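You operate a simulated robot arm through the tools that you are given. There is no shell and no other tool.

You are at the controls of a simulated robot arm. One attempt, no reset.

Task
Measure 100 ML of cleaner and add it to the water tank.
Fine: use the orange-handled cup; jug and cup go back; shut the lid. Set down upright: jug, measuring cup. Where these are worked on the way, their far stop is far enough and under half their travel is too little: lid of the water tank.

Only the result counts: the job must be done as asked and must still hold three seconds after the hand-in. Knocking over, shifting, dropping, spilling or breaking anything else fails it. Lids that push on must go on centred and level and be pressed home; caps that screw on are set level and turned clockwise until they are tight.

Robot
A 7-joint arm with a two-finger parallel gripper, fixed in place. Base frame: the origin is at the foot of the arm, x ahead of it, y to its left, z up; the work surface is at about z = 0.78. Lengths are in m, angles in degrees, forces in N, time in s.
Its first joint turns from -132.0 to 132.0 degrees. Payload 3.91 kg.
The TCP is the grasp point between the finger pads, 0.03 m short of the fingertips. In the tool frame z runs along the fingers and y along their closing line. The gripper opens to 0.11 m. The fingers are 0.02 m wide and 0.01 m thick; the gripper's body (0.048 by 0.112 m) begins 0.055 m behind the TCP.
Orientation is that of the tool frame in the base frame, as a unit quaternion [x, y, z, w]. With the fingers straight down and closing along the base's y, the tool's x points along the base's -x, its y along +y and its z along -z.

Tools
- The arm moves only by the tool apply_moves. Its argument "series" is a list of rows, each an object (a shift or turn left out is 0, a gripper value left out holds the last) with "offset": the shift along the tool's x, y, z in m, a list of three; "turn": the turn, a rotation vector about the tool's x, y, z in degrees, a list of three. In form: [{"offset": [x, y, z], "turn": [ax, ay, az]}, ...]. A call has 1 to 20 rows; each row shifts and turns the commanded pose from where the row before left it, along the tool's axes as they then stand. "grip" is the closure, from 0 (fully open) to 1 (shut), set as the call begins (left out, the last holds). Each row takes 0.2 s and may step no farther than 0.05 m and 8.6 degrees from the row before; otherwise, or with a gripper value out of range, the whole call is refused. Where a pose cannot be reached the arm comes as near as it can. A force on the tool above 70 N (or 10 N above the force at the start of the call, whichever is more), or a blocked arm, ends the call early, and 0.2 s more pass. The fingers move at their own pace (about 0.108 m/s each) and stop on an object; they squeeze with about 35 N. The grip force told is the motor's: it shows also when the fingers shut on nothing. Time passes only in rows, and 0.2 s behind the last, so rows that do not move let the fingers close. The reply holds the time, the measured pose of the TCP, the force on the tool along the base axes, the opening and the grip force, in the units named above and with some noise, with the torque about the TCP (base axes, N m) and any sound that the robot's microphone picked up.
- Cameras (640 x 400 px; columns grow to the right, rows downward): "scene" is fixed at [0.0496, 0.6529, 1.5369]; the picture's right is [-0.39, -0.92, 0.00], its down [-0.49, 0.20, -0.85] and it looks along [0.78, -0.33, -0.53] (base axes); focal length 252 px, centre (320, 200). "wrist" rides on the gripper at [0.072, 0.017, -0.103] in the tool frame; the picture's right is [-0.23, 0.97, 0.00], its down [-0.76, -0.18, -0.62] and it looks along [-0.61, -0.14, 0.78] (tool axes); focal length 222 px, centre (320, 200). There is no depth. A picture from a camera that has moved, and an enlarged one, comes with that camera's place and axes in the base frame and with its lens.
- snapshot(camera): a new picture of that camera. It takes no simulated time.
- inspect(camera, box): a new picture of the part [left, top, right, bottom] of that camera's present view, enlarged. It takes no simulated time.
- finish_job(): hands the job in; it is judged then, once.

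Places have to be worked out from the pictures, the camera data and where the tool is seen. Open the gripper and draw the arm clear of the work before you hand the job in, unless the task says otherwise.

The tools are called after "Emit:" by a JSON object that holds its "method" and its "body". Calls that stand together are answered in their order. apply_moves: Moves the arm, as the interface text tells. Its arguments: {"type":"object","properties":{"series":{"type":"array"},"grip":{"type":"number"}},"required":["series"]} The other tools are called the same way: snapshot (camera) takes a picture; inspect (camera, box) takes an enlarged picture of a part of a camera's view; finish_job () hands the job in.

At the start:

```text
time_s: 0.0
tool_pos: [0.5014, 0.3183, 1.4281]
tcp_rot: [0.0, 1.0, 0.0, -0.001]
contact_force: [-0.5, -0.1, -0.1]
wrist_torque: [0.03, -0.01, 0.01]
grip_width: 0.1101
grip_force: 0.0
```

scene: 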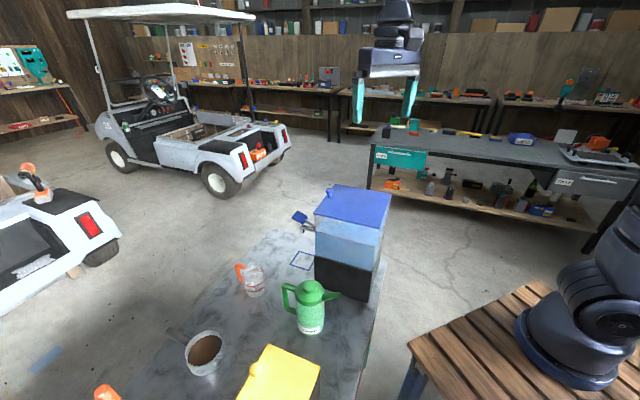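
wrist: 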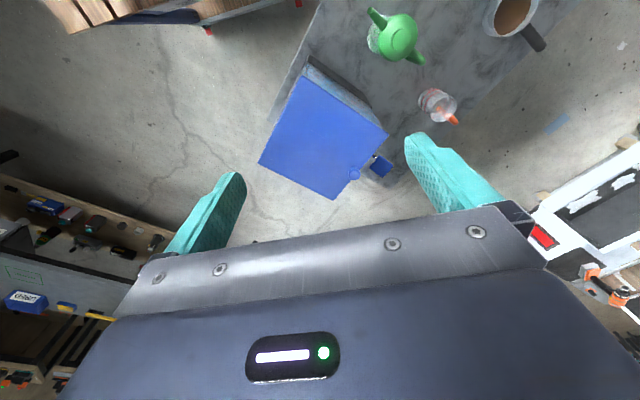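

I begin by looking closely at the table area to identify the jug, the cup, the tank and its lid.

Emit:
{"method": "inspect", "body": {"camera": "scene", "box": [220, 170, 420, 295]}}

Emit:
{"method": "inspect", "body": {"camera": "scene", "box": [220, 250, 360, 340]}}

Emit:
{"method": "inspect", "body": {"camera": "wrist", "box": [250, 0, 570, 200]}}

Emit:
{"method": "inspect", "body": {"camera": "scene", "box": [60, 260, 340, 400]}}

```text
3.20 times, centred on (320, 232) of scene
camera zoom: at [0.0496, 0.6529, 1.5369], right [-0.39, -0.92, 0.0], down [-0.49, 0.2, -0.85], along [0.78, -0.33, -0.53], focal length 807 px, centre (320, 96)
```

zoom: 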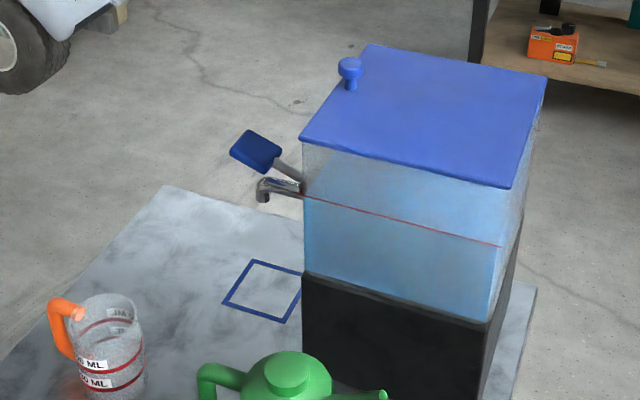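

```text
4.44 times, centred on (290, 295) of scene
camera zoom: at [0.0496, 0.6529, 1.5369], right [-0.39, -0.92, 0.0], down [-0.49, 0.2, -0.85], along [0.78, -0.33, -0.53], focal length 1121 px, centre (453, -222)
```

zoom: 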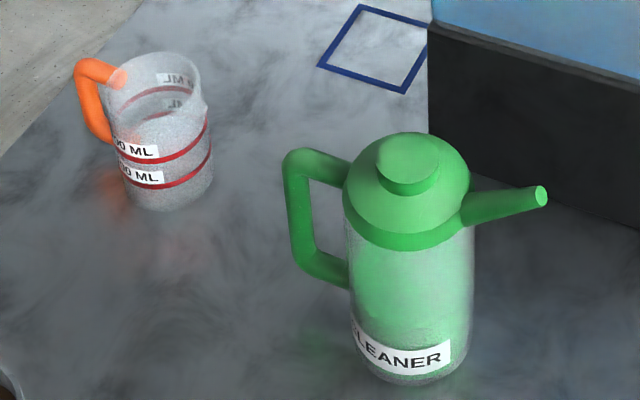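

```text
2.00 times, centred on (410, 100) of wrist
camera zoom: at [0.4302, 0.3353, 1.5316], right [0.23, 0.97, 0.0], down [0.76, -0.18, 0.62], along [0.61, -0.14, -0.78], focal length 444 px, centre (140, 400)
```

zoom: 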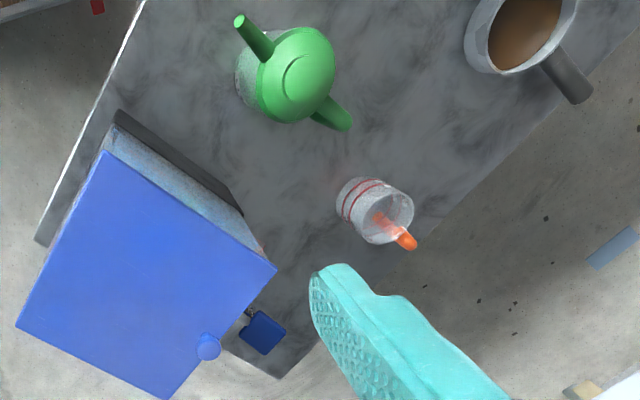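

```text
2.29 times, centred on (200, 330) of scene
camera zoom: at [0.0496, 0.6529, 1.5369], right [-0.39, -0.92, 0.0], down [-0.49, 0.2, -0.85], along [0.78, -0.33, -0.53], focal length 576 px, centre (594, -97)
```

zoom: 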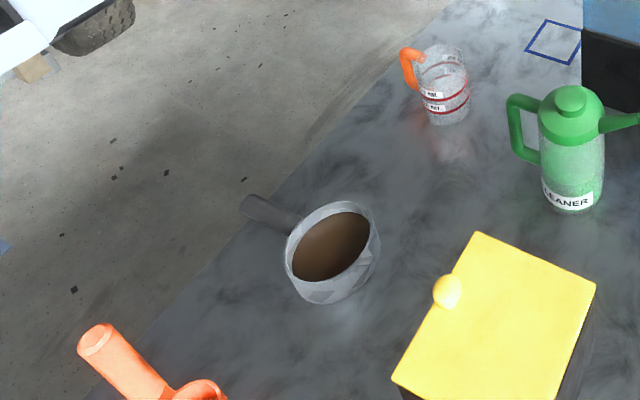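

I see a blue hinged-looking lid with a knob, a green cleaner jug and a graduated cup with an orange handle. I zoom in on the cup's labels, the jug and the lid's knob before I move.

Emit:
{"method": "inspect", "body": {"camera": "scene", "box": [230, 255, 278, 300]}}

Emit:
{"method": "inspect", "body": {"camera": "wrist", "box": [400, 75, 480, 135]}}

Emit:
{"method": "inspect", "body": {"camera": "scene", "box": [290, 175, 400, 245]}}

Emit:
{"method": "inspect", "body": {"camera": "scene", "box": [480, 200, 640, 300]}}

Emit:
{"method": "inspect", "body": {"camera": "scene", "box": [60, 320, 190, 400]}}

```text
8.89 times, centred on (254, 278) of scene
camera zoom: at [0.0496, 0.6529, 1.5369], right [-0.39, -0.92, 0.0], down [-0.49, 0.2, -0.85], along [0.78, -0.33, -0.53], focal length 2242 px, centre (907, -489)
```

zoom: 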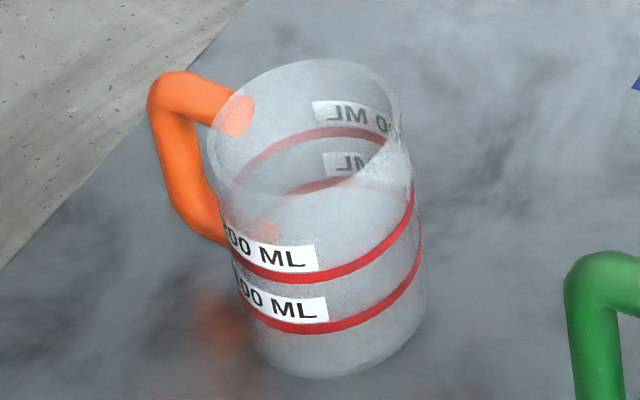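

```text
6.67 times, centred on (440, 105) of wrist
camera zoom: at [0.4302, 0.3353, 1.5316], right [0.23, 0.97, 0.0], down [0.76, -0.18, 0.62], along [0.61, -0.14, -0.78], focal length 1481 px, centre (-480, 833)
```

zoom: 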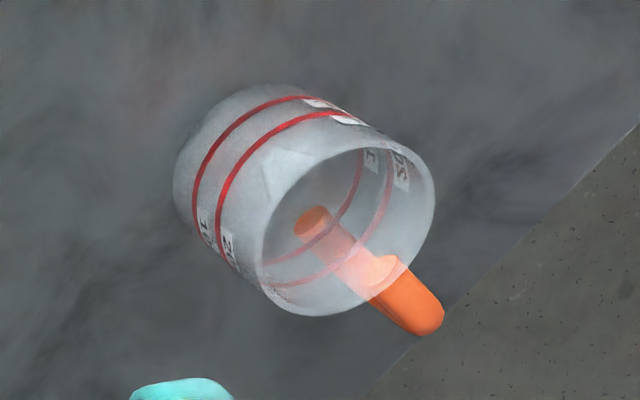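

```text
5.71 times, centred on (345, 210) of scene
camera zoom: at [0.0496, 0.6529, 1.5369], right [-0.39, -0.92, 0.0], down [-0.49, 0.2, -0.85], along [0.78, -0.33, -0.53], focal length 1441 px, centre (177, 143)
```

zoom: 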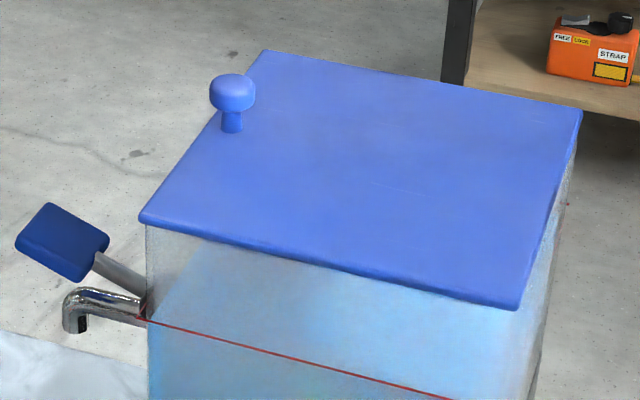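

```text
4.00 times, centred on (560, 250) of scene
camera zoom: at [0.0496, 0.6529, 1.5369], right [-0.39, -0.92, 0.0], down [-0.49, 0.2, -0.85], along [0.78, -0.33, -0.53], focal length 1009 px, centre (-640, 0)
```

zoom: 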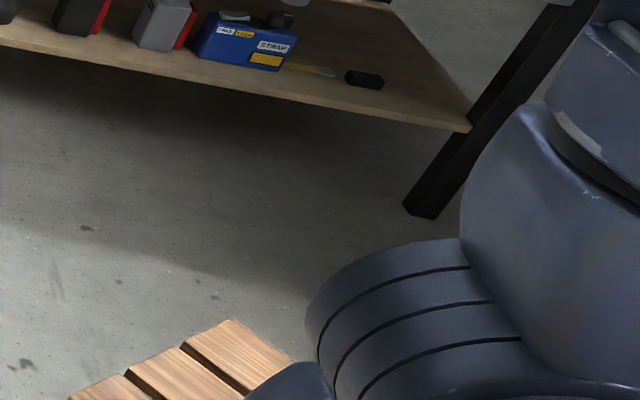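

```text
4.92 times, centred on (125, 360) of scene
camera zoom: at [0.0496, 0.6529, 1.5369], right [-0.39, -0.92, 0.0], down [-0.49, 0.2, -0.85], along [0.78, -0.33, -0.53], focal length 1242 px, centre (1280, -588)
```

zoom: 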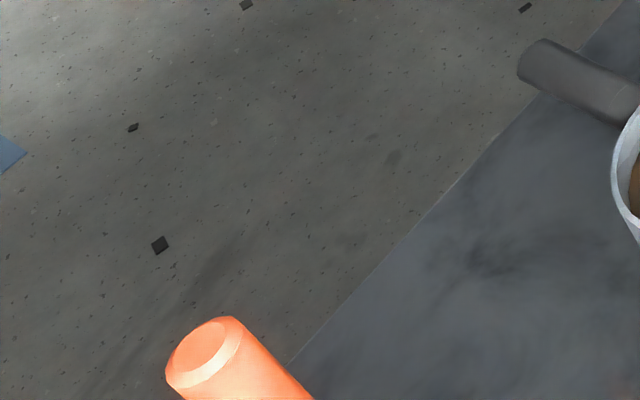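

The lower red line on the cup is 100 ML and the upper one is 200 ML. The tank lid is a square of about 0.2 m, turned 45°, with its top at z≈1.10 and the knob near (0.695, 0.346). I turn the hand 45° and move above the knob to look.

Emit:
{"method": "apply_moves", "body": {"series": [{"turn": [0, 0, -7.5]}, {"turn": [0, 0, -7.5]}, {"turn": [0, 0, -7.5]}, {"turn": [0, 0, -7.5]}, {"turn": [0, 0, -7.5]}, {"turn": [0, 0, -7.5]}, {"offset": [-0.026, -0.0195, 0.025]}, {"offset": [-0.026, -0.0195, 0.025]}, {"offset": [-0.026, -0.0195, 0.025]}, {"offset": [-0.026, -0.0195, 0.025]}, {"offset": [-0.026, -0.0195, 0.025]}, {"offset": [-0.026, -0.0195, 0.025]}], "grip": 0.4}}

Emit:
{"method": "snapshot", "body": {"camera": "wrist"}}

Emit:
{"method": "snapshot", "body": {"camera": "scene"}}

```text
time_s: 2.6
tool_pos: [0.694, 0.3476, 1.2774]
tcp_rot: [-0.382, 0.924, 0.001, 0.001]
contact_force: [-0.1, -0.1, -0.4]
wrist_torque: [0.0, -0.02, -0.01]
grip_width: 0.0661
grip_force: 0.0
```

```text
taken
camera wrist: at [0.6313, 0.3067, 1.3813], right [-0.53, 0.85, 0.0], down [0.66, 0.41, 0.62], along [0.53, 0.33, -0.78], focal length 222 px, centre (320, 200)
```

wrist: 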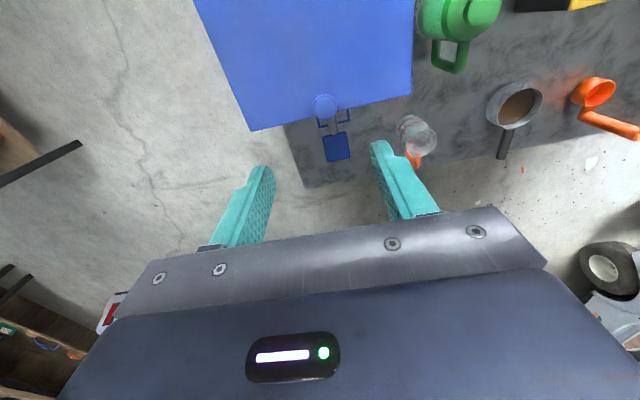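

```text
taken
```

scene: 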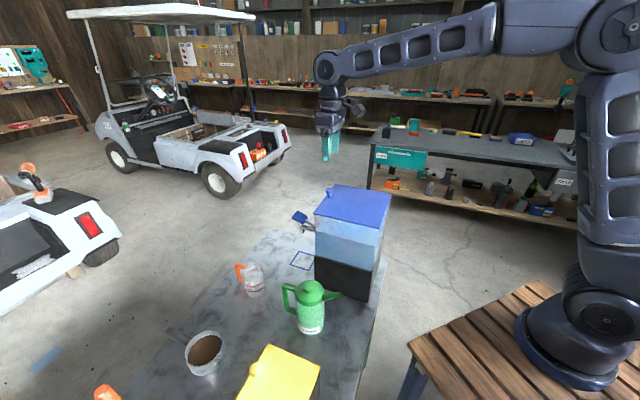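

The hand is well aligned above the knob, which I place at about (0.692, 0.348, 1.12). I go down part way and check from both cameras.

Emit:
{"method": "apply_moves", "body": {"series": [{"offset": [0, 0, 0.04]}, {"offset": [0, 0, 0.04]}, {"offset": [0, 0, 0.03]}]}}

Emit:
{"method": "inspect", "body": {"camera": "scene", "box": [280, 140, 400, 215]}}

Emit:
{"method": "snapshot", "body": {"camera": "wrist"}}

```text
time_s: 3.4
tool_pos: [0.6944, 0.3452, 1.1675]
tcp_rot: [-0.383, 0.924, -0.001, 0.0]
contact_force: [-0.6, 0.1, 0.5]
wrist_torque: [0.05, -0.04, 0.01]
grip_width: 0.066
grip_force: 0.1
```

```text
5.33 times, centred on (340, 178) of scene
camera zoom: at [0.0496, 0.6529, 1.5369], right [-0.39, -0.92, 0.0], down [-0.49, 0.2, -0.85], along [0.78, -0.33, -0.53], focal length 1345 px, centre (213, 320)
```

zoom: 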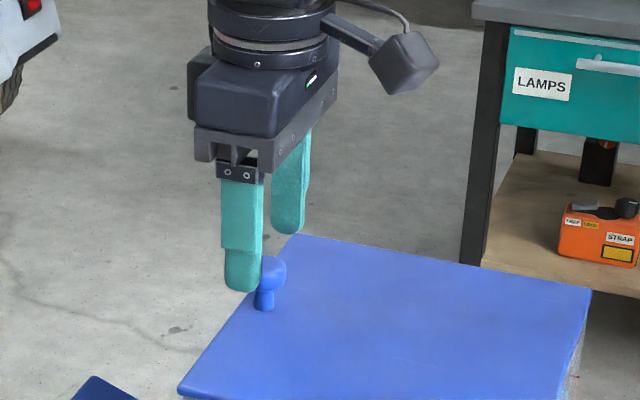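

```text
taken
camera wrist: at [0.6321, 0.3065, 1.2713], right [-0.53, 0.85, 0.0], down [0.66, 0.41, 0.62], along [0.53, 0.33, -0.78], focal length 222 px, centre (320, 200)
```

wrist: 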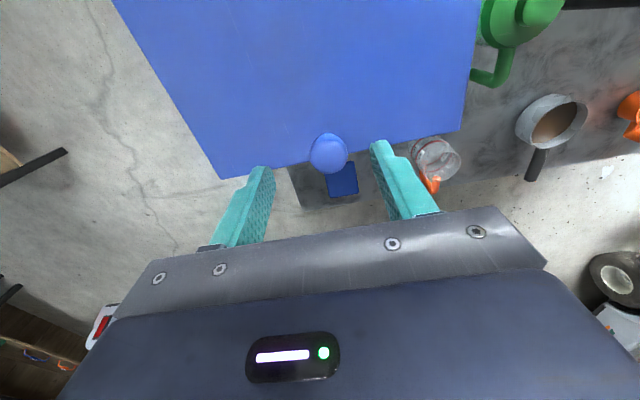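

The knob sits nearly centred between the fingers. I shift 4 mm to centre it, lower to just above the lid and close gently.

Emit:
{"method": "apply_moves", "body": {"series": [{"offset": [0, 0.004, 0.016]}, {"offset": [0, 0, 0.014]}]}}

Emit:
{"method": "inspect", "body": {"camera": "scene", "box": [300, 150, 380, 200]}}

```text
time_s: 4.0
tool_pos: [0.6933, 0.3489, 1.1376]
tcp_rot: [-0.383, 0.924, 0.001, 0.001]
contact_force: [-0.5, -1.6, 9.3]
wrist_torque: [-0.09, 0.08, -0.02]
grip_width: 0.0659
grip_force: 0.1
```

```text
8.00 times, centred on (340, 175) of scene
camera zoom: at [0.0496, 0.6529, 1.5369], right [-0.39, -0.92, 0.0], down [-0.49, 0.2, -0.85], along [0.78, -0.33, -0.53], focal length 2018 px, centre (160, 400)
```

zoom: 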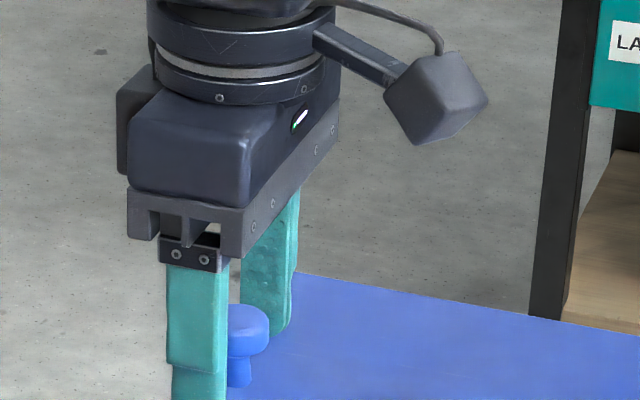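

I read about 9 N, so the fingertips are touching the lid and its top is at z≈1.107. I back off 4 mm and close on the knob.

Emit:
{"method": "apply_moves", "body": {"series": [{"offset": [0, 0, -0.005]}]}}

Emit:
{"method": "apply_moves", "body": {"series": [{}, {}, {}], "grip": 1.0}}

Emit:
{"method": "inspect", "body": {"camera": "scene", "box": [300, 150, 380, 200]}}

```text
time_s: 4.4
tool_pos: [0.6929, 0.3493, 1.141]
tcp_rot: [-0.383, 0.924, 0.0, -0.001]
contact_force: [1.1, -0.4, -0.1]
wrist_torque: [0.0, 0.02, -0.04]
grip_width: 0.0659
grip_force: 0.0
```

```text
time_s: 5.2
tool_pos: [0.6912, 0.3515, 1.1421]
tcp_rot: [-0.384, 0.923, 0.001, 0.0]
contact_force: [-21.2, 16.1, -4.8]
wrist_torque: [0.23, -0.63, 0.05]
grip_width: 0.0255
grip_force: 44.9
```

```text
8.00 times, centred on (340, 175) of scene
camera zoom: at [0.0496, 0.6529, 1.5369], right [-0.39, -0.92, 0.0], down [-0.49, 0.2, -0.85], along [0.78, -0.33, -0.53], focal length 2018 px, centre (160, 400)
```

zoom: 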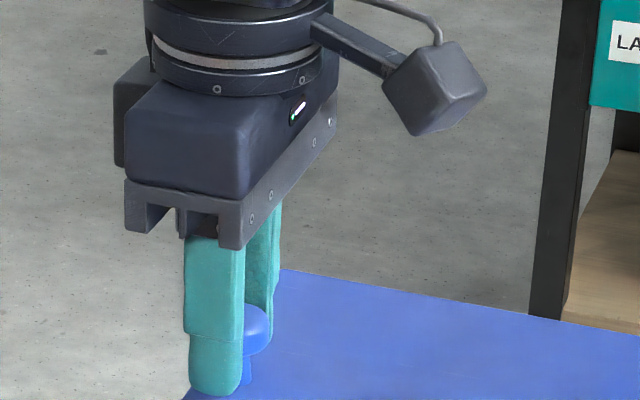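

The knob is held at a width of 25.5 mm, with a sideways preload of about 26 N. I relieve that by following the knob 3 mm, then start lifting along the hinge arc (hinge line about 0.187 m toward the base) while watching forces.

Emit:
{"method": "apply_moves", "body": {"series": [{"offset": [0, 0.0028, 0]}, {"offset": [0.0029, 0, -0.0162]}, {"offset": [0.0043, 0, -0.0159]}]}}

Emit:
{"method": "inspect", "body": {"camera": "scene", "box": [270, 130, 410, 240]}}

```text
time_s: 6.0
tool_pos: [0.6864, 0.3458, 1.1741]
tcp_rot: [-0.383, 0.924, 0.0, 0.0]
contact_force: [-13.5, 7.8, -6.7]
wrist_torque: [1.12, 0.07, 0.02]
grip_width: 0.025
grip_force: 44.6
```

```text
3.64 times, centred on (340, 185) of scene
camera zoom: at [0.0496, 0.6529, 1.5369], right [-0.39, -0.92, 0.0], down [-0.49, 0.2, -0.85], along [0.78, -0.33, -0.53], focal length 917 px, centre (247, 254)
```

zoom: 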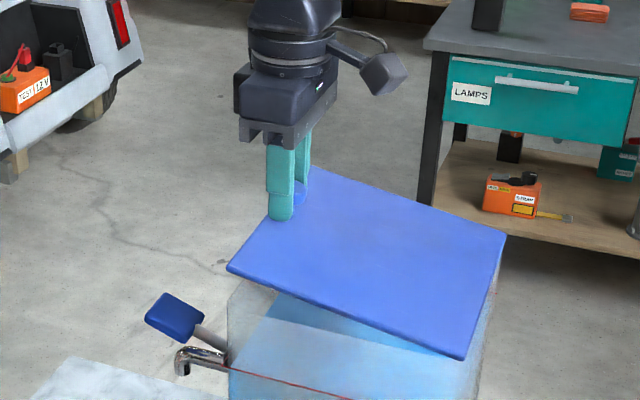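

The lid is hinged as I expected and lifts cleanly. I continue along the arc to about 42°.

Emit:
{"method": "apply_moves", "body": {"series": [{"offset": [0.0097, 0.0015, -0.0245]}, {"offset": [0.013, 0, -0.0229]}, {"offset": [0.016, 0, -0.0208]}, {"offset": [0.0189, 0, -0.0184]}]}}

Emit:
{"method": "inspect", "body": {"camera": "scene", "box": [270, 100, 430, 240]}}

```text
time_s: 7.0
tool_pos: [0.6447, 0.305, 1.2608]
tcp_rot: [-0.381, 0.925, -0.001, 0.001]
contact_force: [15.2, 0.0, 12.6]
wrist_torque: [0.04, -0.07, 0.37]
grip_width: 0.0249
grip_force: 44.6
```

```text
2.86 times, centred on (350, 170) of scene
camera zoom: at [0.0496, 0.6529, 1.5369], right [-0.39, -0.92, 0.0], down [-0.49, 0.2, -0.85], along [0.78, -0.33, -0.53], focal length 721 px, centre (234, 286)
```

zoom: 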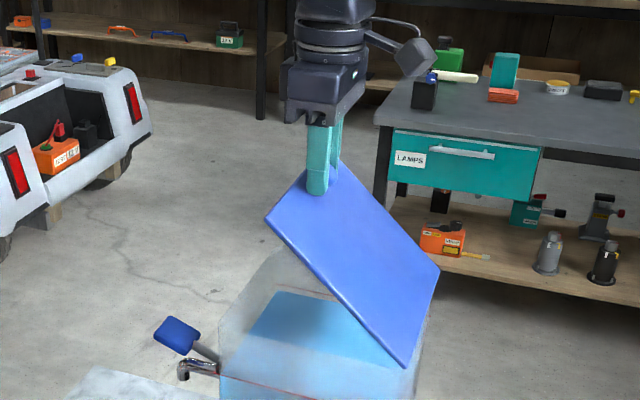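

The lid is about 42° open and the forces are low. I carry on to about 74°.

Emit:
{"method": "apply_moves", "body": {"series": [{"offset": [0.0211, 0, -0.0156]}, {"offset": [0.0232, 0, -0.0125]}, {"offset": [0.0247, 0, -0.0092]}, {"offset": [0.0257, 0, -0.0056]}]}}

Emit:
{"method": "inspect", "body": {"camera": "scene", "box": [270, 80, 430, 240]}}

Emit:
{"method": "snapshot", "body": {"camera": "wrist"}}

```text
time_s: 8.0
tool_pos: [0.5763, 0.2382, 1.3041]
tcp_rot: [-0.381, 0.925, 0.0, 0.001]
contact_force: [18.1, -12.2, 7.9]
wrist_torque: [0.02, -0.62, 0.21]
grip_width: 0.0252
grip_force: 45.0
```

```text
2.50 times, centred on (350, 160) of scene
camera zoom: at [0.0496, 0.6529, 1.5369], right [-0.39, -0.92, 0.0], down [-0.49, 0.2, -0.85], along [0.78, -0.33, -0.53], focal length 630 px, centre (245, 300)
```

zoom: 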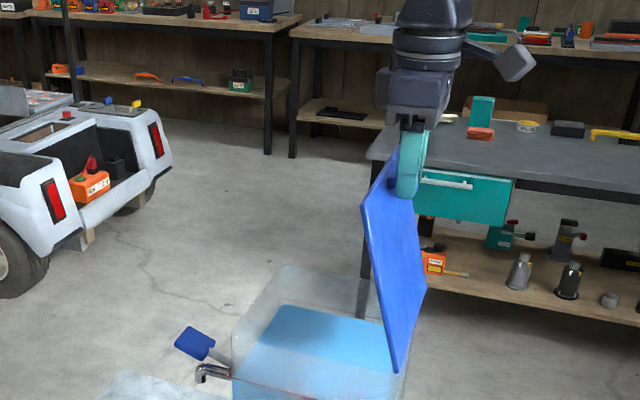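

```text
taken
camera wrist: at [0.5147, 0.1984, 1.4077], right [-0.53, 0.85, 0.0], down [0.67, 0.41, 0.62], along [0.53, 0.33, -0.78], focal length 222 px, centre (320, 200)
```

wrist: 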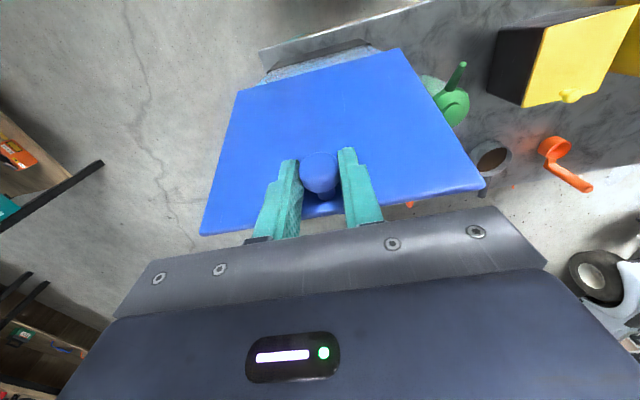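

The lid is about 74° open. I continue past vertical, relieving the sideways force, and watch for the stop.

Emit:
{"method": "apply_moves", "body": {"series": [{"offset": [0.0262, -0.002, -0.0021]}, {"offset": [0.0263, 0, 0.0017]}]}}

Emit:
{"method": "apply_moves", "body": {"series": [{"offset": [0.0129, 0, 0.0025], "turn": [0, -3, 0]}, {"offset": [0.0129, 0, 0.0028], "turn": [0, -3, 0]}]}}

Emit:
{"method": "inspect", "body": {"camera": "scene", "box": [270, 80, 430, 240]}}

```text
time_s: 8.6
tool_pos: [0.5397, 0.2005, 1.3041]
tcp_rot: [-0.383, 0.924, 0.001, 0.0]
contact_force: [3.4, 2.9, 4.8]
wrist_torque: [0.53, -0.68, -0.38]
grip_width: 0.0252
grip_force: 45.1
```

```text
time_s: 9.2
tool_pos: [0.5217, 0.1828, 1.2986]
tcp_rot: [-0.382, 0.923, 0.02, 0.048]
contact_force: [-9.4, 2.2, 19.4]
wrist_torque: [0.27, 0.01, -0.33]
grip_width: 0.0252
grip_force: 45.3
```

```text
2.50 times, centred on (350, 160) of scene
camera zoom: at [0.0496, 0.6529, 1.5369], right [-0.39, -0.92, 0.0], down [-0.49, 0.2, -0.85], along [0.78, -0.33, -0.53], focal length 630 px, centre (245, 300)
```

zoom: 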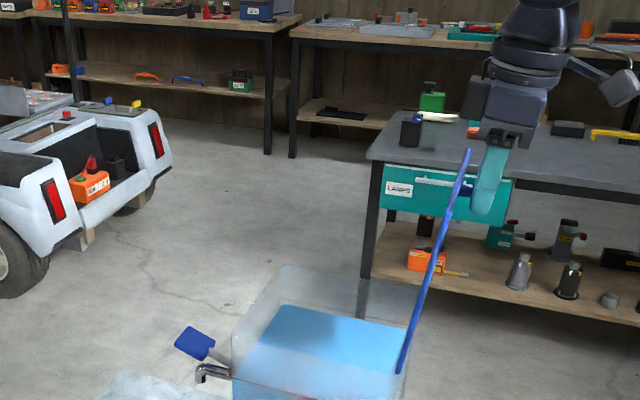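

The lid is now a little past vertical, at about 98°. I keep going gently towards the stop.

Emit:
{"method": "apply_moves", "body": {"series": [{"offset": [0.0128, 0, 0.0015], "turn": [0, -3, 0]}, {"offset": [0.0128, 0, 0.0025], "turn": [0, -3, 0]}]}}

Emit:
{"method": "inspect", "body": {"camera": "scene", "box": [270, 80, 430, 240]}}

```text
time_s: 9.8
tool_pos: [0.5059, 0.1649, 1.2892]
tcp_rot: [-0.382, 0.918, 0.04, 0.096]
contact_force: [8.8, 21.3, 12.2]
wrist_torque: [0.79, -0.43, -0.05]
grip_width: 0.0248
grip_force: 45.0
```

```text
2.50 times, centred on (350, 160) of scene
camera zoom: at [0.0496, 0.6529, 1.5369], right [-0.39, -0.92, 0.0], down [-0.49, 0.2, -0.85], along [0.78, -0.33, -0.53], focal length 630 px, centre (245, 300)
```

zoom: 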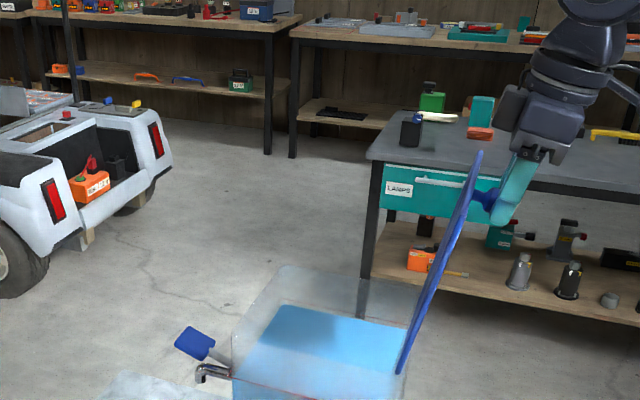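

An outward force of about 21 N is building, so I may be near the stop. I nudge a bit more to confirm.

Emit:
{"method": "apply_moves", "body": {"series": [{"offset": [0.006, 0, 0.001]}, {}]}}

```text
time_s: 10.4
tool_pos: [0.5022, 0.1623, 1.2888]
tcp_rot: [-0.38, 0.919, 0.04, 0.096]
contact_force: [20.2, 36.5, 15.6]
wrist_torque: [0.73, -0.45, 0.04]
grip_width: 0.0249
grip_force: 45.3
```

The force rose to about 40 N, so the lid is at or very near its stop (about 105°). I ease back the preload, open the fingers and look at whether the lid stays.

Emit:
{"method": "apply_moves", "body": {"series": [{"offset": [-0.004, 0, -0.001]}]}}

Emit:
{"method": "apply_moves", "body": {"series": [{}, {}], "grip": 0.5}}

Emit:
{"method": "inspect", "body": {"camera": "scene", "box": [270, 80, 430, 240]}}

Emit:
{"method": "snapshot", "body": {"camera": "wrist"}}

```text
time_s: 10.8
tool_pos: [0.503, 0.1627, 1.2897]
tcp_rot: [-0.38, 0.919, 0.039, 0.094]
contact_force: [-0.7, 15.7, 0.6]
wrist_torque: [-0.73, 0.91, 0.18]
grip_width: 0.0248
grip_force: 45.0
```

```text
time_s: 11.4
tool_pos: [0.5031, 0.1635, 1.2909]
tcp_rot: [-0.381, 0.919, 0.039, 0.096]
contact_force: [0.7, 0.3, 0.3]
wrist_torque: [0.02, 0.02, -0.01]
grip_width: 0.0549
grip_force: 0.1
```

```text
2.50 times, centred on (350, 160) of scene
camera zoom: at [0.0496, 0.6529, 1.5369], right [-0.39, -0.92, 0.0], down [-0.49, 0.2, -0.85], along [0.78, -0.33, -0.53], focal length 630 px, centre (245, 300)
```

zoom: 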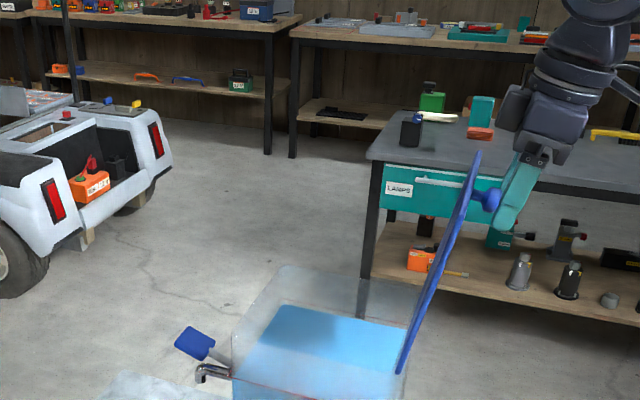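

```text
taken
camera wrist: at [0.4269, 0.1095, 1.3772], right [-0.53, 0.85, 0.05], down [0.56, 0.31, 0.77], along [0.63, 0.43, -0.64], focal length 222 px, centre (320, 200)
```

wrist: 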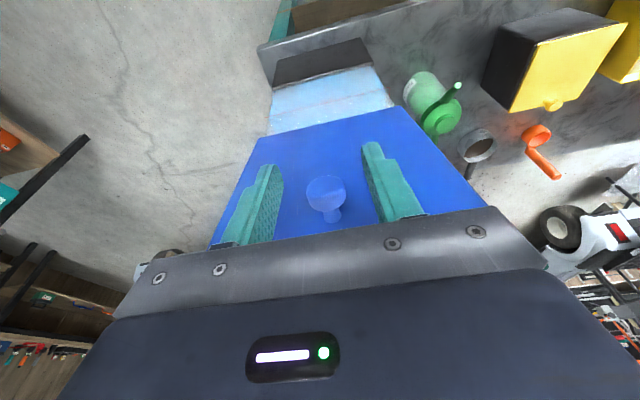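

The lid stays open on its own. I retreat along the fingers, level the hand and travel over to the jug for a closer look.

Emit:
{"method": "apply_moves", "body": {"series": [{"offset": [0, 0, -0.04]}, {"offset": [0, 0, -0.045]}, {"offset": [0, 0, -0.045], "turn": [0, 4, 0]}, {"turn": [0, 8, 0]}, {"offset": [-0.02, 0.045, 0]}, {"offset": [-0.02, 0.045, 0]}, {"offset": [-0.02, 0.045, 0]}, {"offset": [-0.02, 0.045, 0]}, {"offset": [-0.02, 0.045, 0]}, {"offset": [-0.045, 0.018, 0]}, {"offset": [-0.045, 0, 0]}, {"offset": [-0.045, 0, 0.02]}, {"offset": [0, 0, 0.045]}, {"offset": [0, 0, 0.045]}, {"offset": [0, 0, 0.045]}], "grip": 0.0}}

Emit:
{"method": "snapshot", "body": {"camera": "wrist"}}

Emit:
{"method": "snapshot", "body": {"camera": "scene"}}

```text
time_s: 14.6
tool_pos: [0.4787, 0.4834, 1.2636]
tcp_rot: [-0.383, 0.924, 0.0, 0.0]
contact_force: [-0.5, -0.2, 1.1]
wrist_torque: [0.03, 0.0, 0.02]
grip_width: 0.1099
grip_force: 0.0
```

```text
taken
camera wrist: at [0.4164, 0.444, 1.3673], right [-0.53, 0.85, 0.0], down [0.66, 0.41, 0.62], along [0.53, 0.33, -0.78], focal length 222 px, centre (320, 200)
```

wrist: 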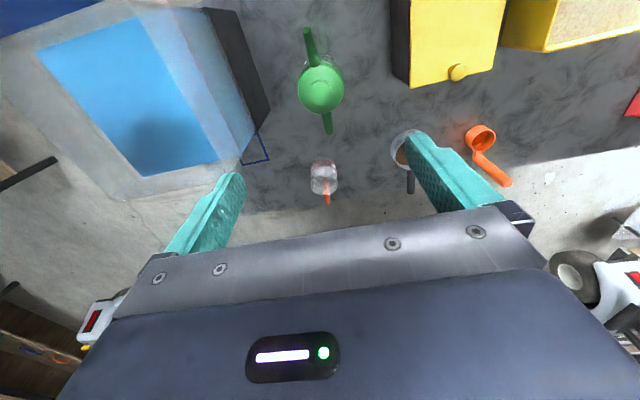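

```text
taken
```

scene: 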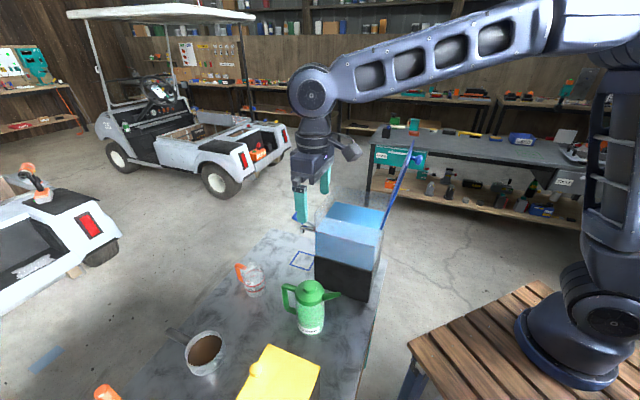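

The hand is above the jug area now. I zoom into the wrist view for the jug, its handle and spout direction, and the cup.

Emit:
{"method": "inspect", "body": {"camera": "wrist", "box": [240, 10, 400, 110]}}

Emit:
{"method": "inspect", "body": {"camera": "wrist", "box": [260, 140, 380, 215]}}

Emit:
{"method": "inspect", "body": {"camera": "scene", "box": [270, 265, 350, 345]}}

```text
4.00 times, centred on (320, 60) of wrist
camera zoom: at [0.4164, 0.444, 1.3673], right [-0.53, 0.85, 0.0], down [0.66, 0.41, 0.62], along [0.53, 0.33, -0.78], focal length 888 px, centre (320, 760)
```

zoom: 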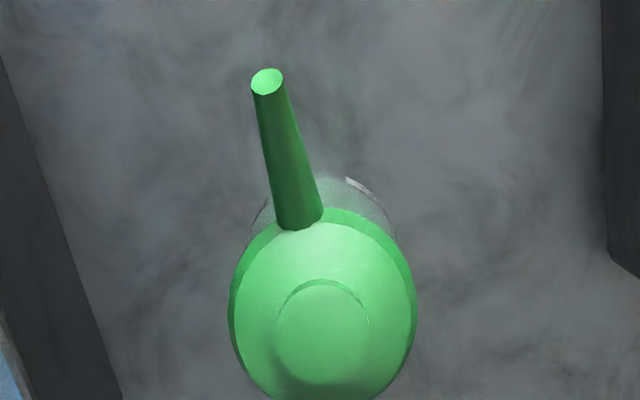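

```text
5.33 times, centred on (320, 178) of wrist
camera zoom: at [0.4164, 0.444, 1.3673], right [-0.53, 0.85, 0.0], down [0.66, 0.41, 0.62], along [0.53, 0.33, -0.78], focal length 1185 px, centre (320, 320)
```

zoom: 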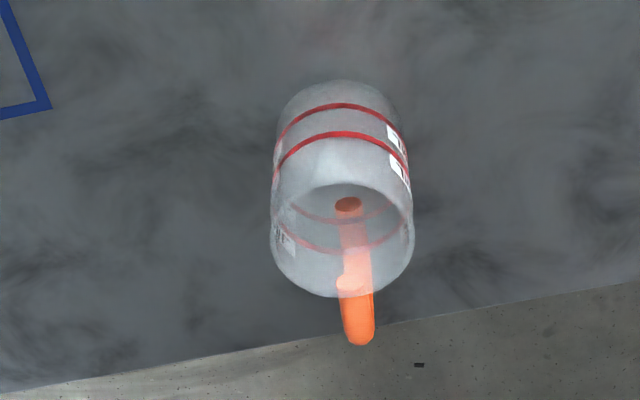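

```text
5.00 times, centred on (310, 305) of scene
camera zoom: at [0.0496, 0.6529, 1.5369], right [-0.39, -0.92, 0.0], down [-0.49, 0.2, -0.85], along [0.78, -0.33, -0.53], focal length 1261 px, centre (370, -325)
```

zoom: 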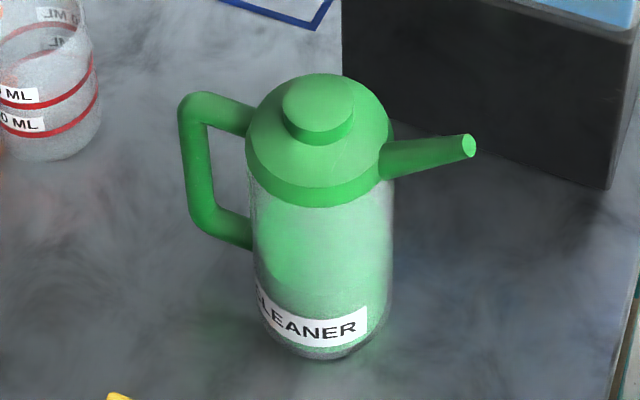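

The jug axis is at about (0.495, 0.495) with its top at 0.965, spout toward the base and handle outward. The cup is at (0.694, 0.630) with its rim at about 0.886. A yellow box sits near the jug, so my plan is this:
- move the empty cup to a free spot close to the base,
- pour there,
- then take the cup to the tank.

First I go above the cup.

Emit:
{"method": "apply_moves", "body": {"series": [{"turn": [0, 0, 7]}, {"offset": [-0.0325, -0.0021, 0.02]}, {"offset": [-0.0325, -0.0021, 0.0275]}, {"offset": [-0.0325, -0.0021, 0.0275]}, {"offset": [-0.0325, -0.0021, 0.0275]}, {"offset": [-0.0325, -0.0021, 0.0275]}, {"offset": [-0.0325, -0.0021, 0.0275]}, {"offset": [-0.0325, -0.0021, 0.0275]}, {"offset": [-0.0325, -0.0021, 0.0275]}, {}]}}

Emit:
{"method": "snapshot", "body": {"camera": "wrist"}}

Emit:
{"method": "inspect", "body": {"camera": "scene", "box": [200, 190, 320, 310]}}

```text
time_s: 16.8
tool_pos: [0.6932, 0.6292, 1.0504]
tcp_rot: [-0.325, 0.946, 0.001, 0.0]
contact_force: [-0.7, 0.1, 0.1]
wrist_torque: [0.01, 0.0, 0.02]
grip_width: 0.1099
grip_force: 0.0
```

```text
taken
camera wrist: at [0.6268, 0.5981, 1.1545], right [-0.42, 0.91, 0.0], down [0.71, 0.33, 0.62], along [0.57, 0.26, -0.78], focal length 222 px, centre (320, 200)
```

wrist: 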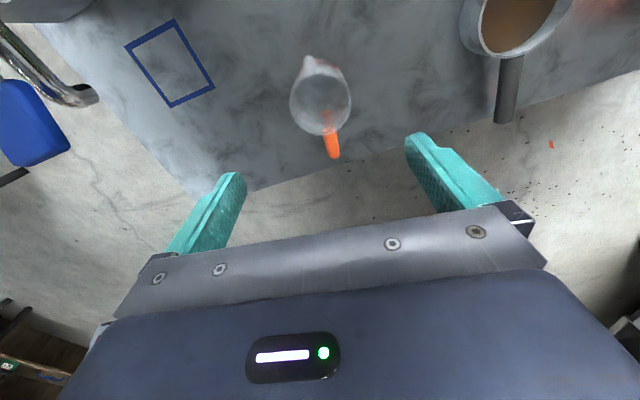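

```text
3.33 times, centred on (260, 250) of scene
camera zoom: at [0.0496, 0.6529, 1.5369], right [-0.39, -0.92, 0.0], down [-0.49, 0.2, -0.85], along [0.78, -0.33, -0.53], focal length 841 px, centre (520, 33)
```

zoom: 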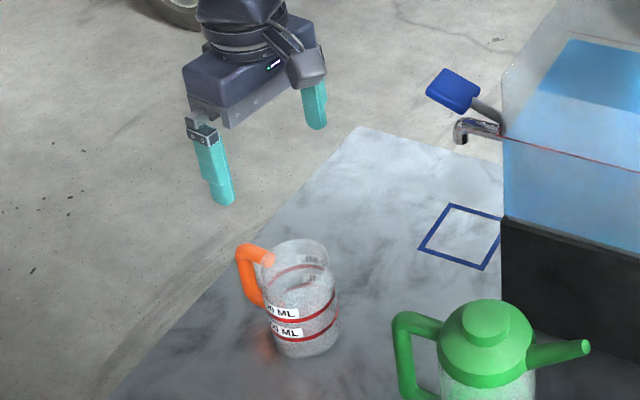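

The TCP is right over the cup: I see the cup at (0.693, 0.628), with its pouring lip toward the base and the handle outward. I lower the open fingers around it.

Emit:
{"method": "apply_moves", "body": {"series": [{"offset": [0, 0, 0.04]}, {"offset": [0, 0, 0.04]}, {"offset": [0, 0, 0.04]}, {"offset": [0, 0, 0.04]}, {"offset": [0, 0, 0.036]}, {}]}}

Emit:
{"method": "inspect", "body": {"camera": "scene", "box": [200, 220, 300, 310]}}

Emit:
{"method": "snapshot", "body": {"camera": "wrist"}}

```text
time_s: 18.4
tool_pos: [0.6992, 0.6549, 0.9702]
tcp_rot: [-0.332, 0.941, 0.035, 0.057]
contact_force: [-0.2, 4.0, 3.1]
wrist_torque: [-0.36, 0.03, 0.01]
grip_width: 0.11
grip_force: 0.1
stopped in row 6: the arm was blocked; the commanded pose is now the measured one
```

```text
4.44 times, centred on (250, 265) of scene
camera zoom: at [0.0496, 0.6529, 1.5369], right [-0.39, -0.92, 0.0], down [-0.49, 0.2, -0.85], along [0.78, -0.33, -0.53], focal length 1121 px, centre (631, -89)
```

zoom: 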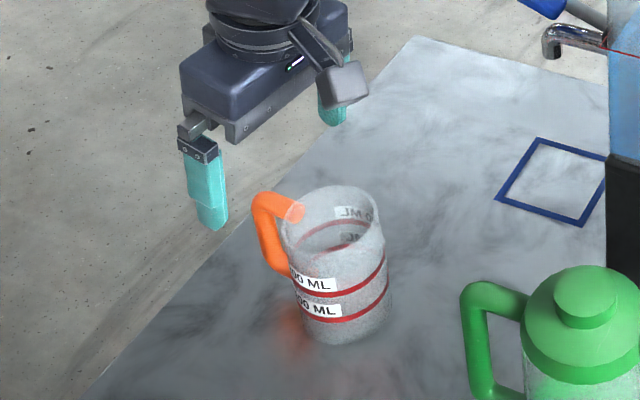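

```text
taken
camera wrist: at [0.6245, 0.6137, 1.0654], right [-0.44, 0.9, 0.06], down [0.65, 0.27, 0.71], along [0.62, 0.35, -0.7], focal length 222 px, centre (320, 200)
```

wrist: 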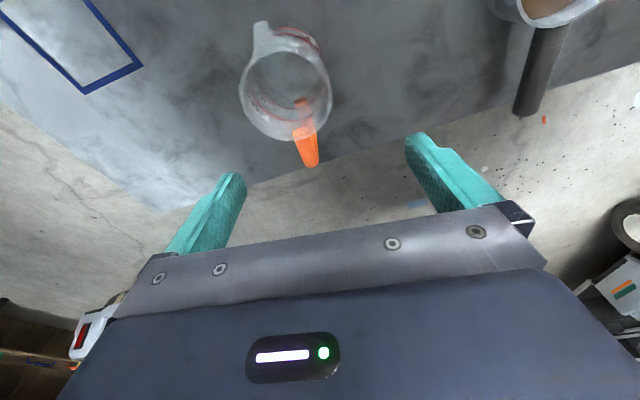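

The arm stopped short: the hand tilted and drifted outward with almost no contact force, so this may be a reach or joint limit. I look at the whole arm.

Emit:
{"method": "snapshot", "body": {"camera": "scene"}}

```text
taken
```

scene: 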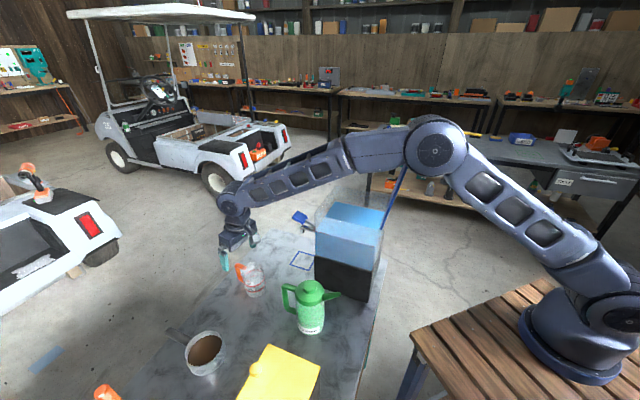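

I check whether the elbow is touching the open lid.

Emit:
{"method": "inspect", "body": {"camera": "scene", "box": [320, 110, 480, 250]}}

Emit:
{"method": "inspect", "body": {"camera": "scene", "box": [190, 120, 350, 300]}}

```text
2.86 times, centred on (400, 180) of scene
camera zoom: at [0.0496, 0.6529, 1.5369], right [-0.39, -0.92, 0.0], down [-0.49, 0.2, -0.85], along [0.78, -0.33, -0.53], focal length 721 px, centre (91, 257)
```

zoom: 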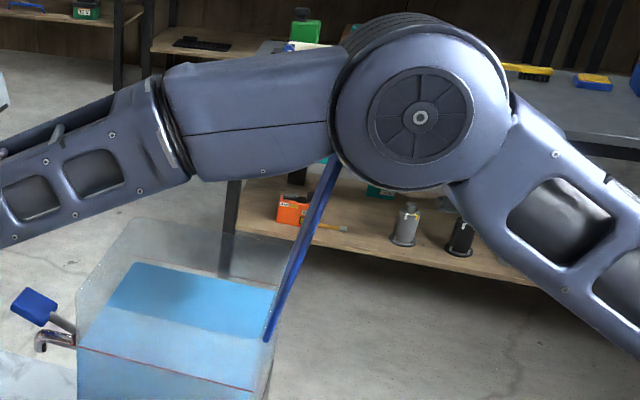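

```text
2.22 times, centred on (270, 210) of scene
camera zoom: at [0.0496, 0.6529, 1.5369], right [-0.39, -0.92, 0.0], down [-0.49, 0.2, -0.85], along [0.78, -0.33, -0.53], focal length 560 px, centre (431, 178)
```

zoom: 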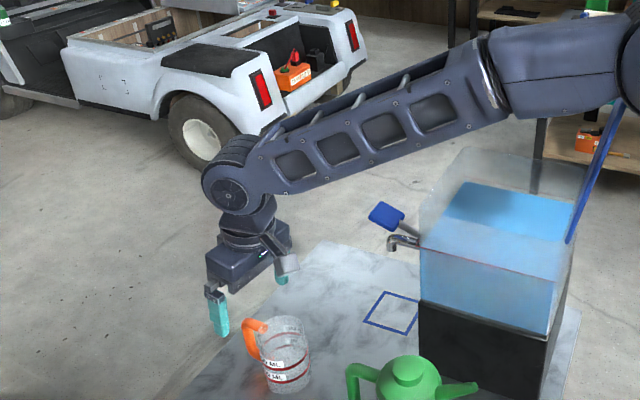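

The lid hasn't moved, but the elbow is low and close to it, so it may be leaning on the lid's edge. I back straight up and straighten the hand before deciding.

Emit:
{"method": "apply_moves", "body": {"series": [{"offset": [0, 0, -0.03]}, {"offset": [0, 0, -0.03]}, {"offset": [0, 0, -0.03]}]}}

Emit:
{"method": "snapshot", "body": {"camera": "scene"}}

```text
time_s: 19.2
tool_pos: [0.6789, 0.6618, 1.0095]
tcp_rot: [-0.339, 0.94, 0.021, 0.032]
contact_force: [0.3, 0.9, 0.3]
wrist_torque: [0.01, 0.0, -0.01]
grip_width: 0.1099
grip_force: 0.1
```

```text
taken
```

scene: 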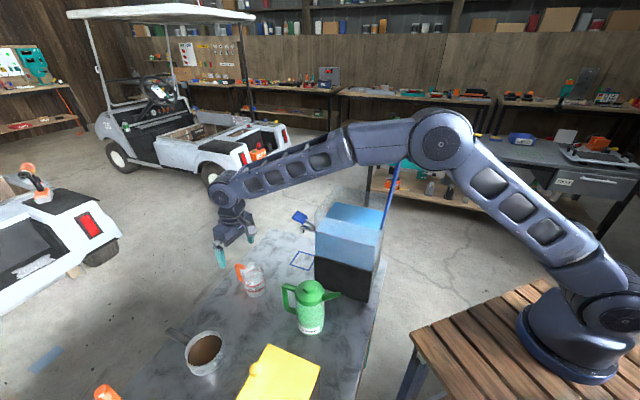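

The measured pose lags the command. I wait a moment to see whether the arm catches up.

Emit:
{"method": "apply_moves", "body": {"series": [{}, {}, {}]}}

```text
time_s: 20.0
tool_pos: [0.6799, 0.661, 1.0112]
tcp_rot: [-0.338, 0.94, 0.022, 0.033]
contact_force: [-0.1, 0.0, -0.8]
wrist_torque: [0.0, 0.03, 0.0]
grip_width: 0.1098
grip_force: 0.1
```

Emit:
{"method": "inspect", "body": {"camera": "scene", "box": [350, 90, 480, 230]}}

Emit:
{"method": "snapshot", "body": {"camera": "wrist"}}

```text
2.86 times, centred on (415, 160) of scene
camera zoom: at [0.0496, 0.6529, 1.5369], right [-0.39, -0.92, 0.0], down [-0.49, 0.2, -0.85], along [0.78, -0.33, -0.53], focal length 721 px, centre (49, 314)
```

zoom: 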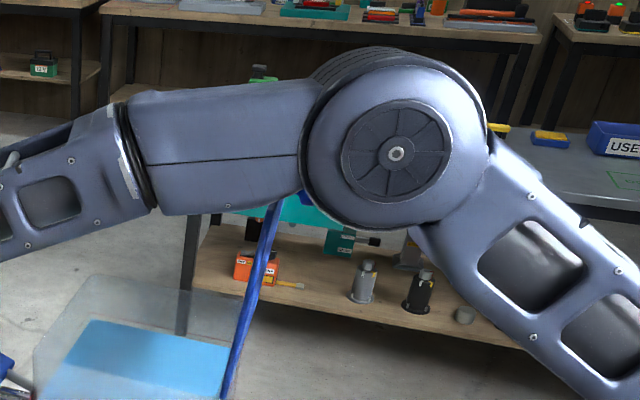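

```text
taken
camera wrist: at [0.6095, 0.6208, 1.11], right [-0.45, 0.89, 0.03], down [0.67, 0.31, 0.68], along [0.59, 0.32, -0.74], focal length 222 px, centre (320, 200)
```

wrist: 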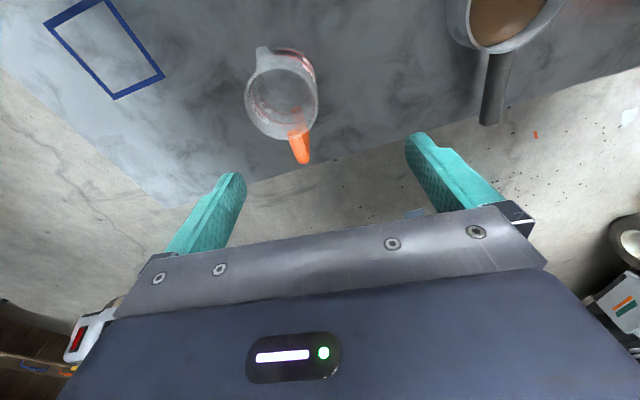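

The lid has shifted slightly and its knob is right under the elbow, so the elbow is resting against the lid. I retrace my path (up and back toward the base) in small steps to lift the elbow off.

Emit:
{"method": "apply_moves", "body": {"series": [{"offset": [0.0, 0, -0.03]}, {"offset": [0.02, 0.0, -0.03]}, {"offset": [0.03, 0.0, -0.0275]}]}}

Emit:
{"method": "snapshot", "body": {"camera": "scene"}}

```text
time_s: 20.8
tool_pos: [0.638, 0.6229, 1.0936]
tcp_rot: [-0.338, 0.94, 0.021, 0.031]
contact_force: [0.5, 0.8, -1.1]
wrist_torque: [-0.03, 0.05, 0.0]
grip_width: 0.11
grip_force: 0.1
```

```text
taken
```

scene: 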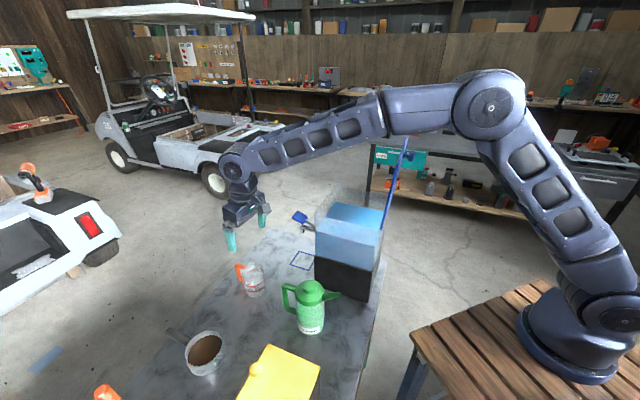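

The arm is clear of the lid now, which rests at about 100°. The far reach to the cup brings the elbow onto the open lid, so the order has to change:
1. Close the lid.
2. Fetch the cup to a near spot and measure there.
3. Reopen the lid to pour.

I rise, level the hand and go back above the knob.

Emit:
{"method": "apply_moves", "body": {"series": [{"turn": [0.86, 4.2, -5.43]}, {"offset": [0, 0, -0.045]}, {"offset": [0, 0, -0.045]}, {"offset": [0, 0, -0.045]}, {"offset": [0, 0, -0.045]}, {"offset": [0, 0, -0.045]}, {"offset": [0, 0, -0.045]}, {"offset": [0, 0, -0.045]}, {"offset": [0, 0, -0.045]}], "grip": 0.5}}

Emit:
{"method": "snapshot", "body": {"camera": "scene"}}

```text
time_s: 22.8
tool_pos: [0.6308, 0.6182, 1.4356]
tcp_rot: [-0.384, 0.923, 0.003, 0.006]
contact_force: [0.4, 1.6, -1.9]
wrist_torque: [-0.13, 0.04, 0.0]
grip_width: 0.0551
grip_force: 0.1
out of reach, approached as far as the arm can: row 9
```

```text
taken
```

scene: 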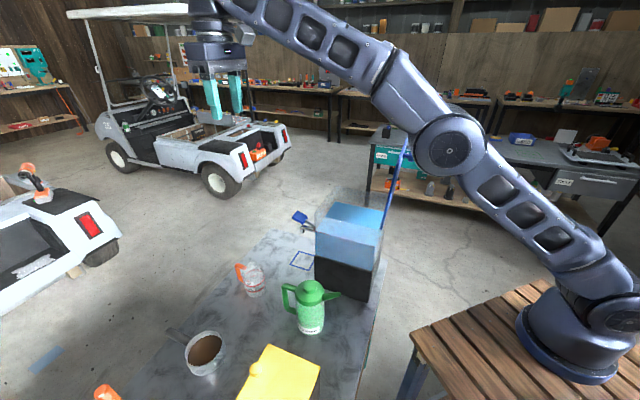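

That was close to the reach limit and the elbow dropped, though the forces are small and the lid hasn't changed. I retract radially first to raise the elbow, then move across to the knob side.

Emit:
{"method": "apply_moves", "body": {"series": [{"offset": [0.035, 0, 0.02]}, {"offset": [0.045, 0, 0]}, {"offset": [0.045, 0, 0]}, {"offset": [0.045, 0, 0]}, {"offset": [0.045, 0, 0]}, {"offset": [0.045, 0, 0]}]}}

Emit:
{"method": "snapshot", "body": {"camera": "scene"}}

```text
time_s: 24.2
tool_pos: [0.4517, 0.4352, 1.4179]
tcp_rot: [-0.382, 0.924, 0.0, 0.001]
contact_force: [1.0, 0.0, -0.9]
wrist_torque: [-0.07, 0.07, -0.01]
grip_width: 0.055
grip_force: 0.0
```

```text
taken
```

scene: 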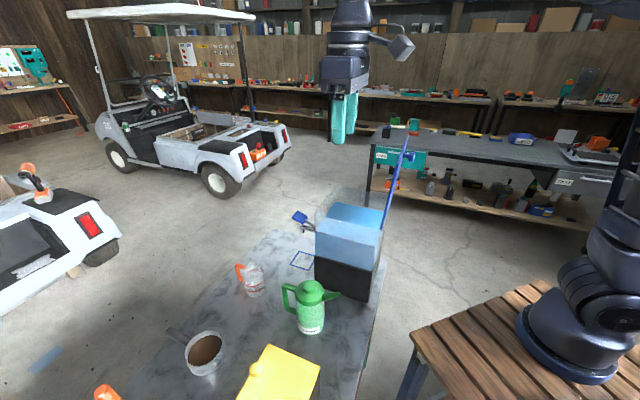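

The arm tracks again. I zoom in on the lid to get its current angle and the knob position.

Emit:
{"method": "inspect", "body": {"camera": "scene", "box": [340, 110, 460, 250]}}

Emit:
{"method": "snapshot", "body": {"camera": "wrist"}}

```text
2.86 times, centred on (400, 180) of scene
camera zoom: at [0.0496, 0.6529, 1.5369], right [-0.39, -0.92, 0.0], down [-0.49, 0.2, -0.85], along [0.78, -0.33, -0.53], focal length 721 px, centre (91, 257)
```

zoom: 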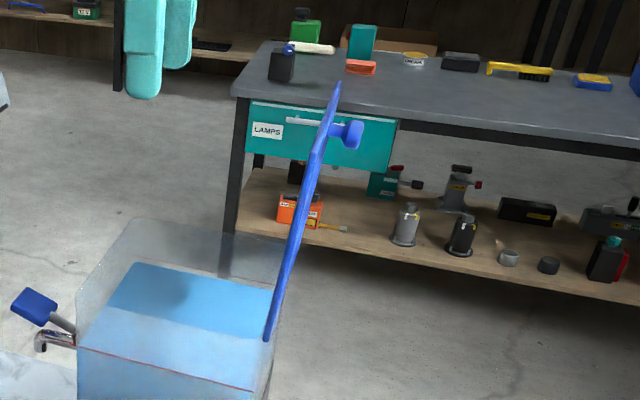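

```text
taken
camera wrist: at [0.3882, 0.3953, 1.5216], right [-0.53, 0.85, 0.0], down [0.66, 0.41, 0.63], along [0.53, 0.33, -0.78], focal length 222 px, centre (320, 200)
```

wrist: 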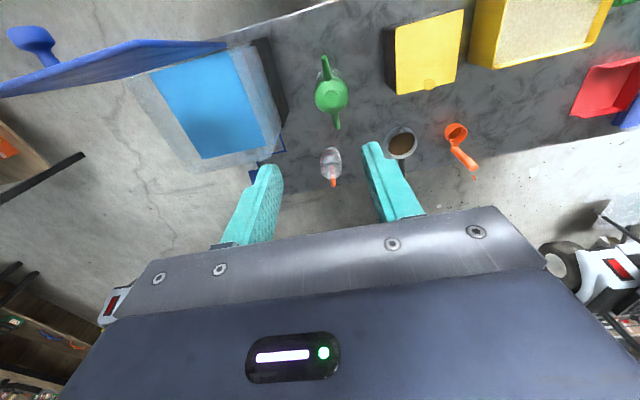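

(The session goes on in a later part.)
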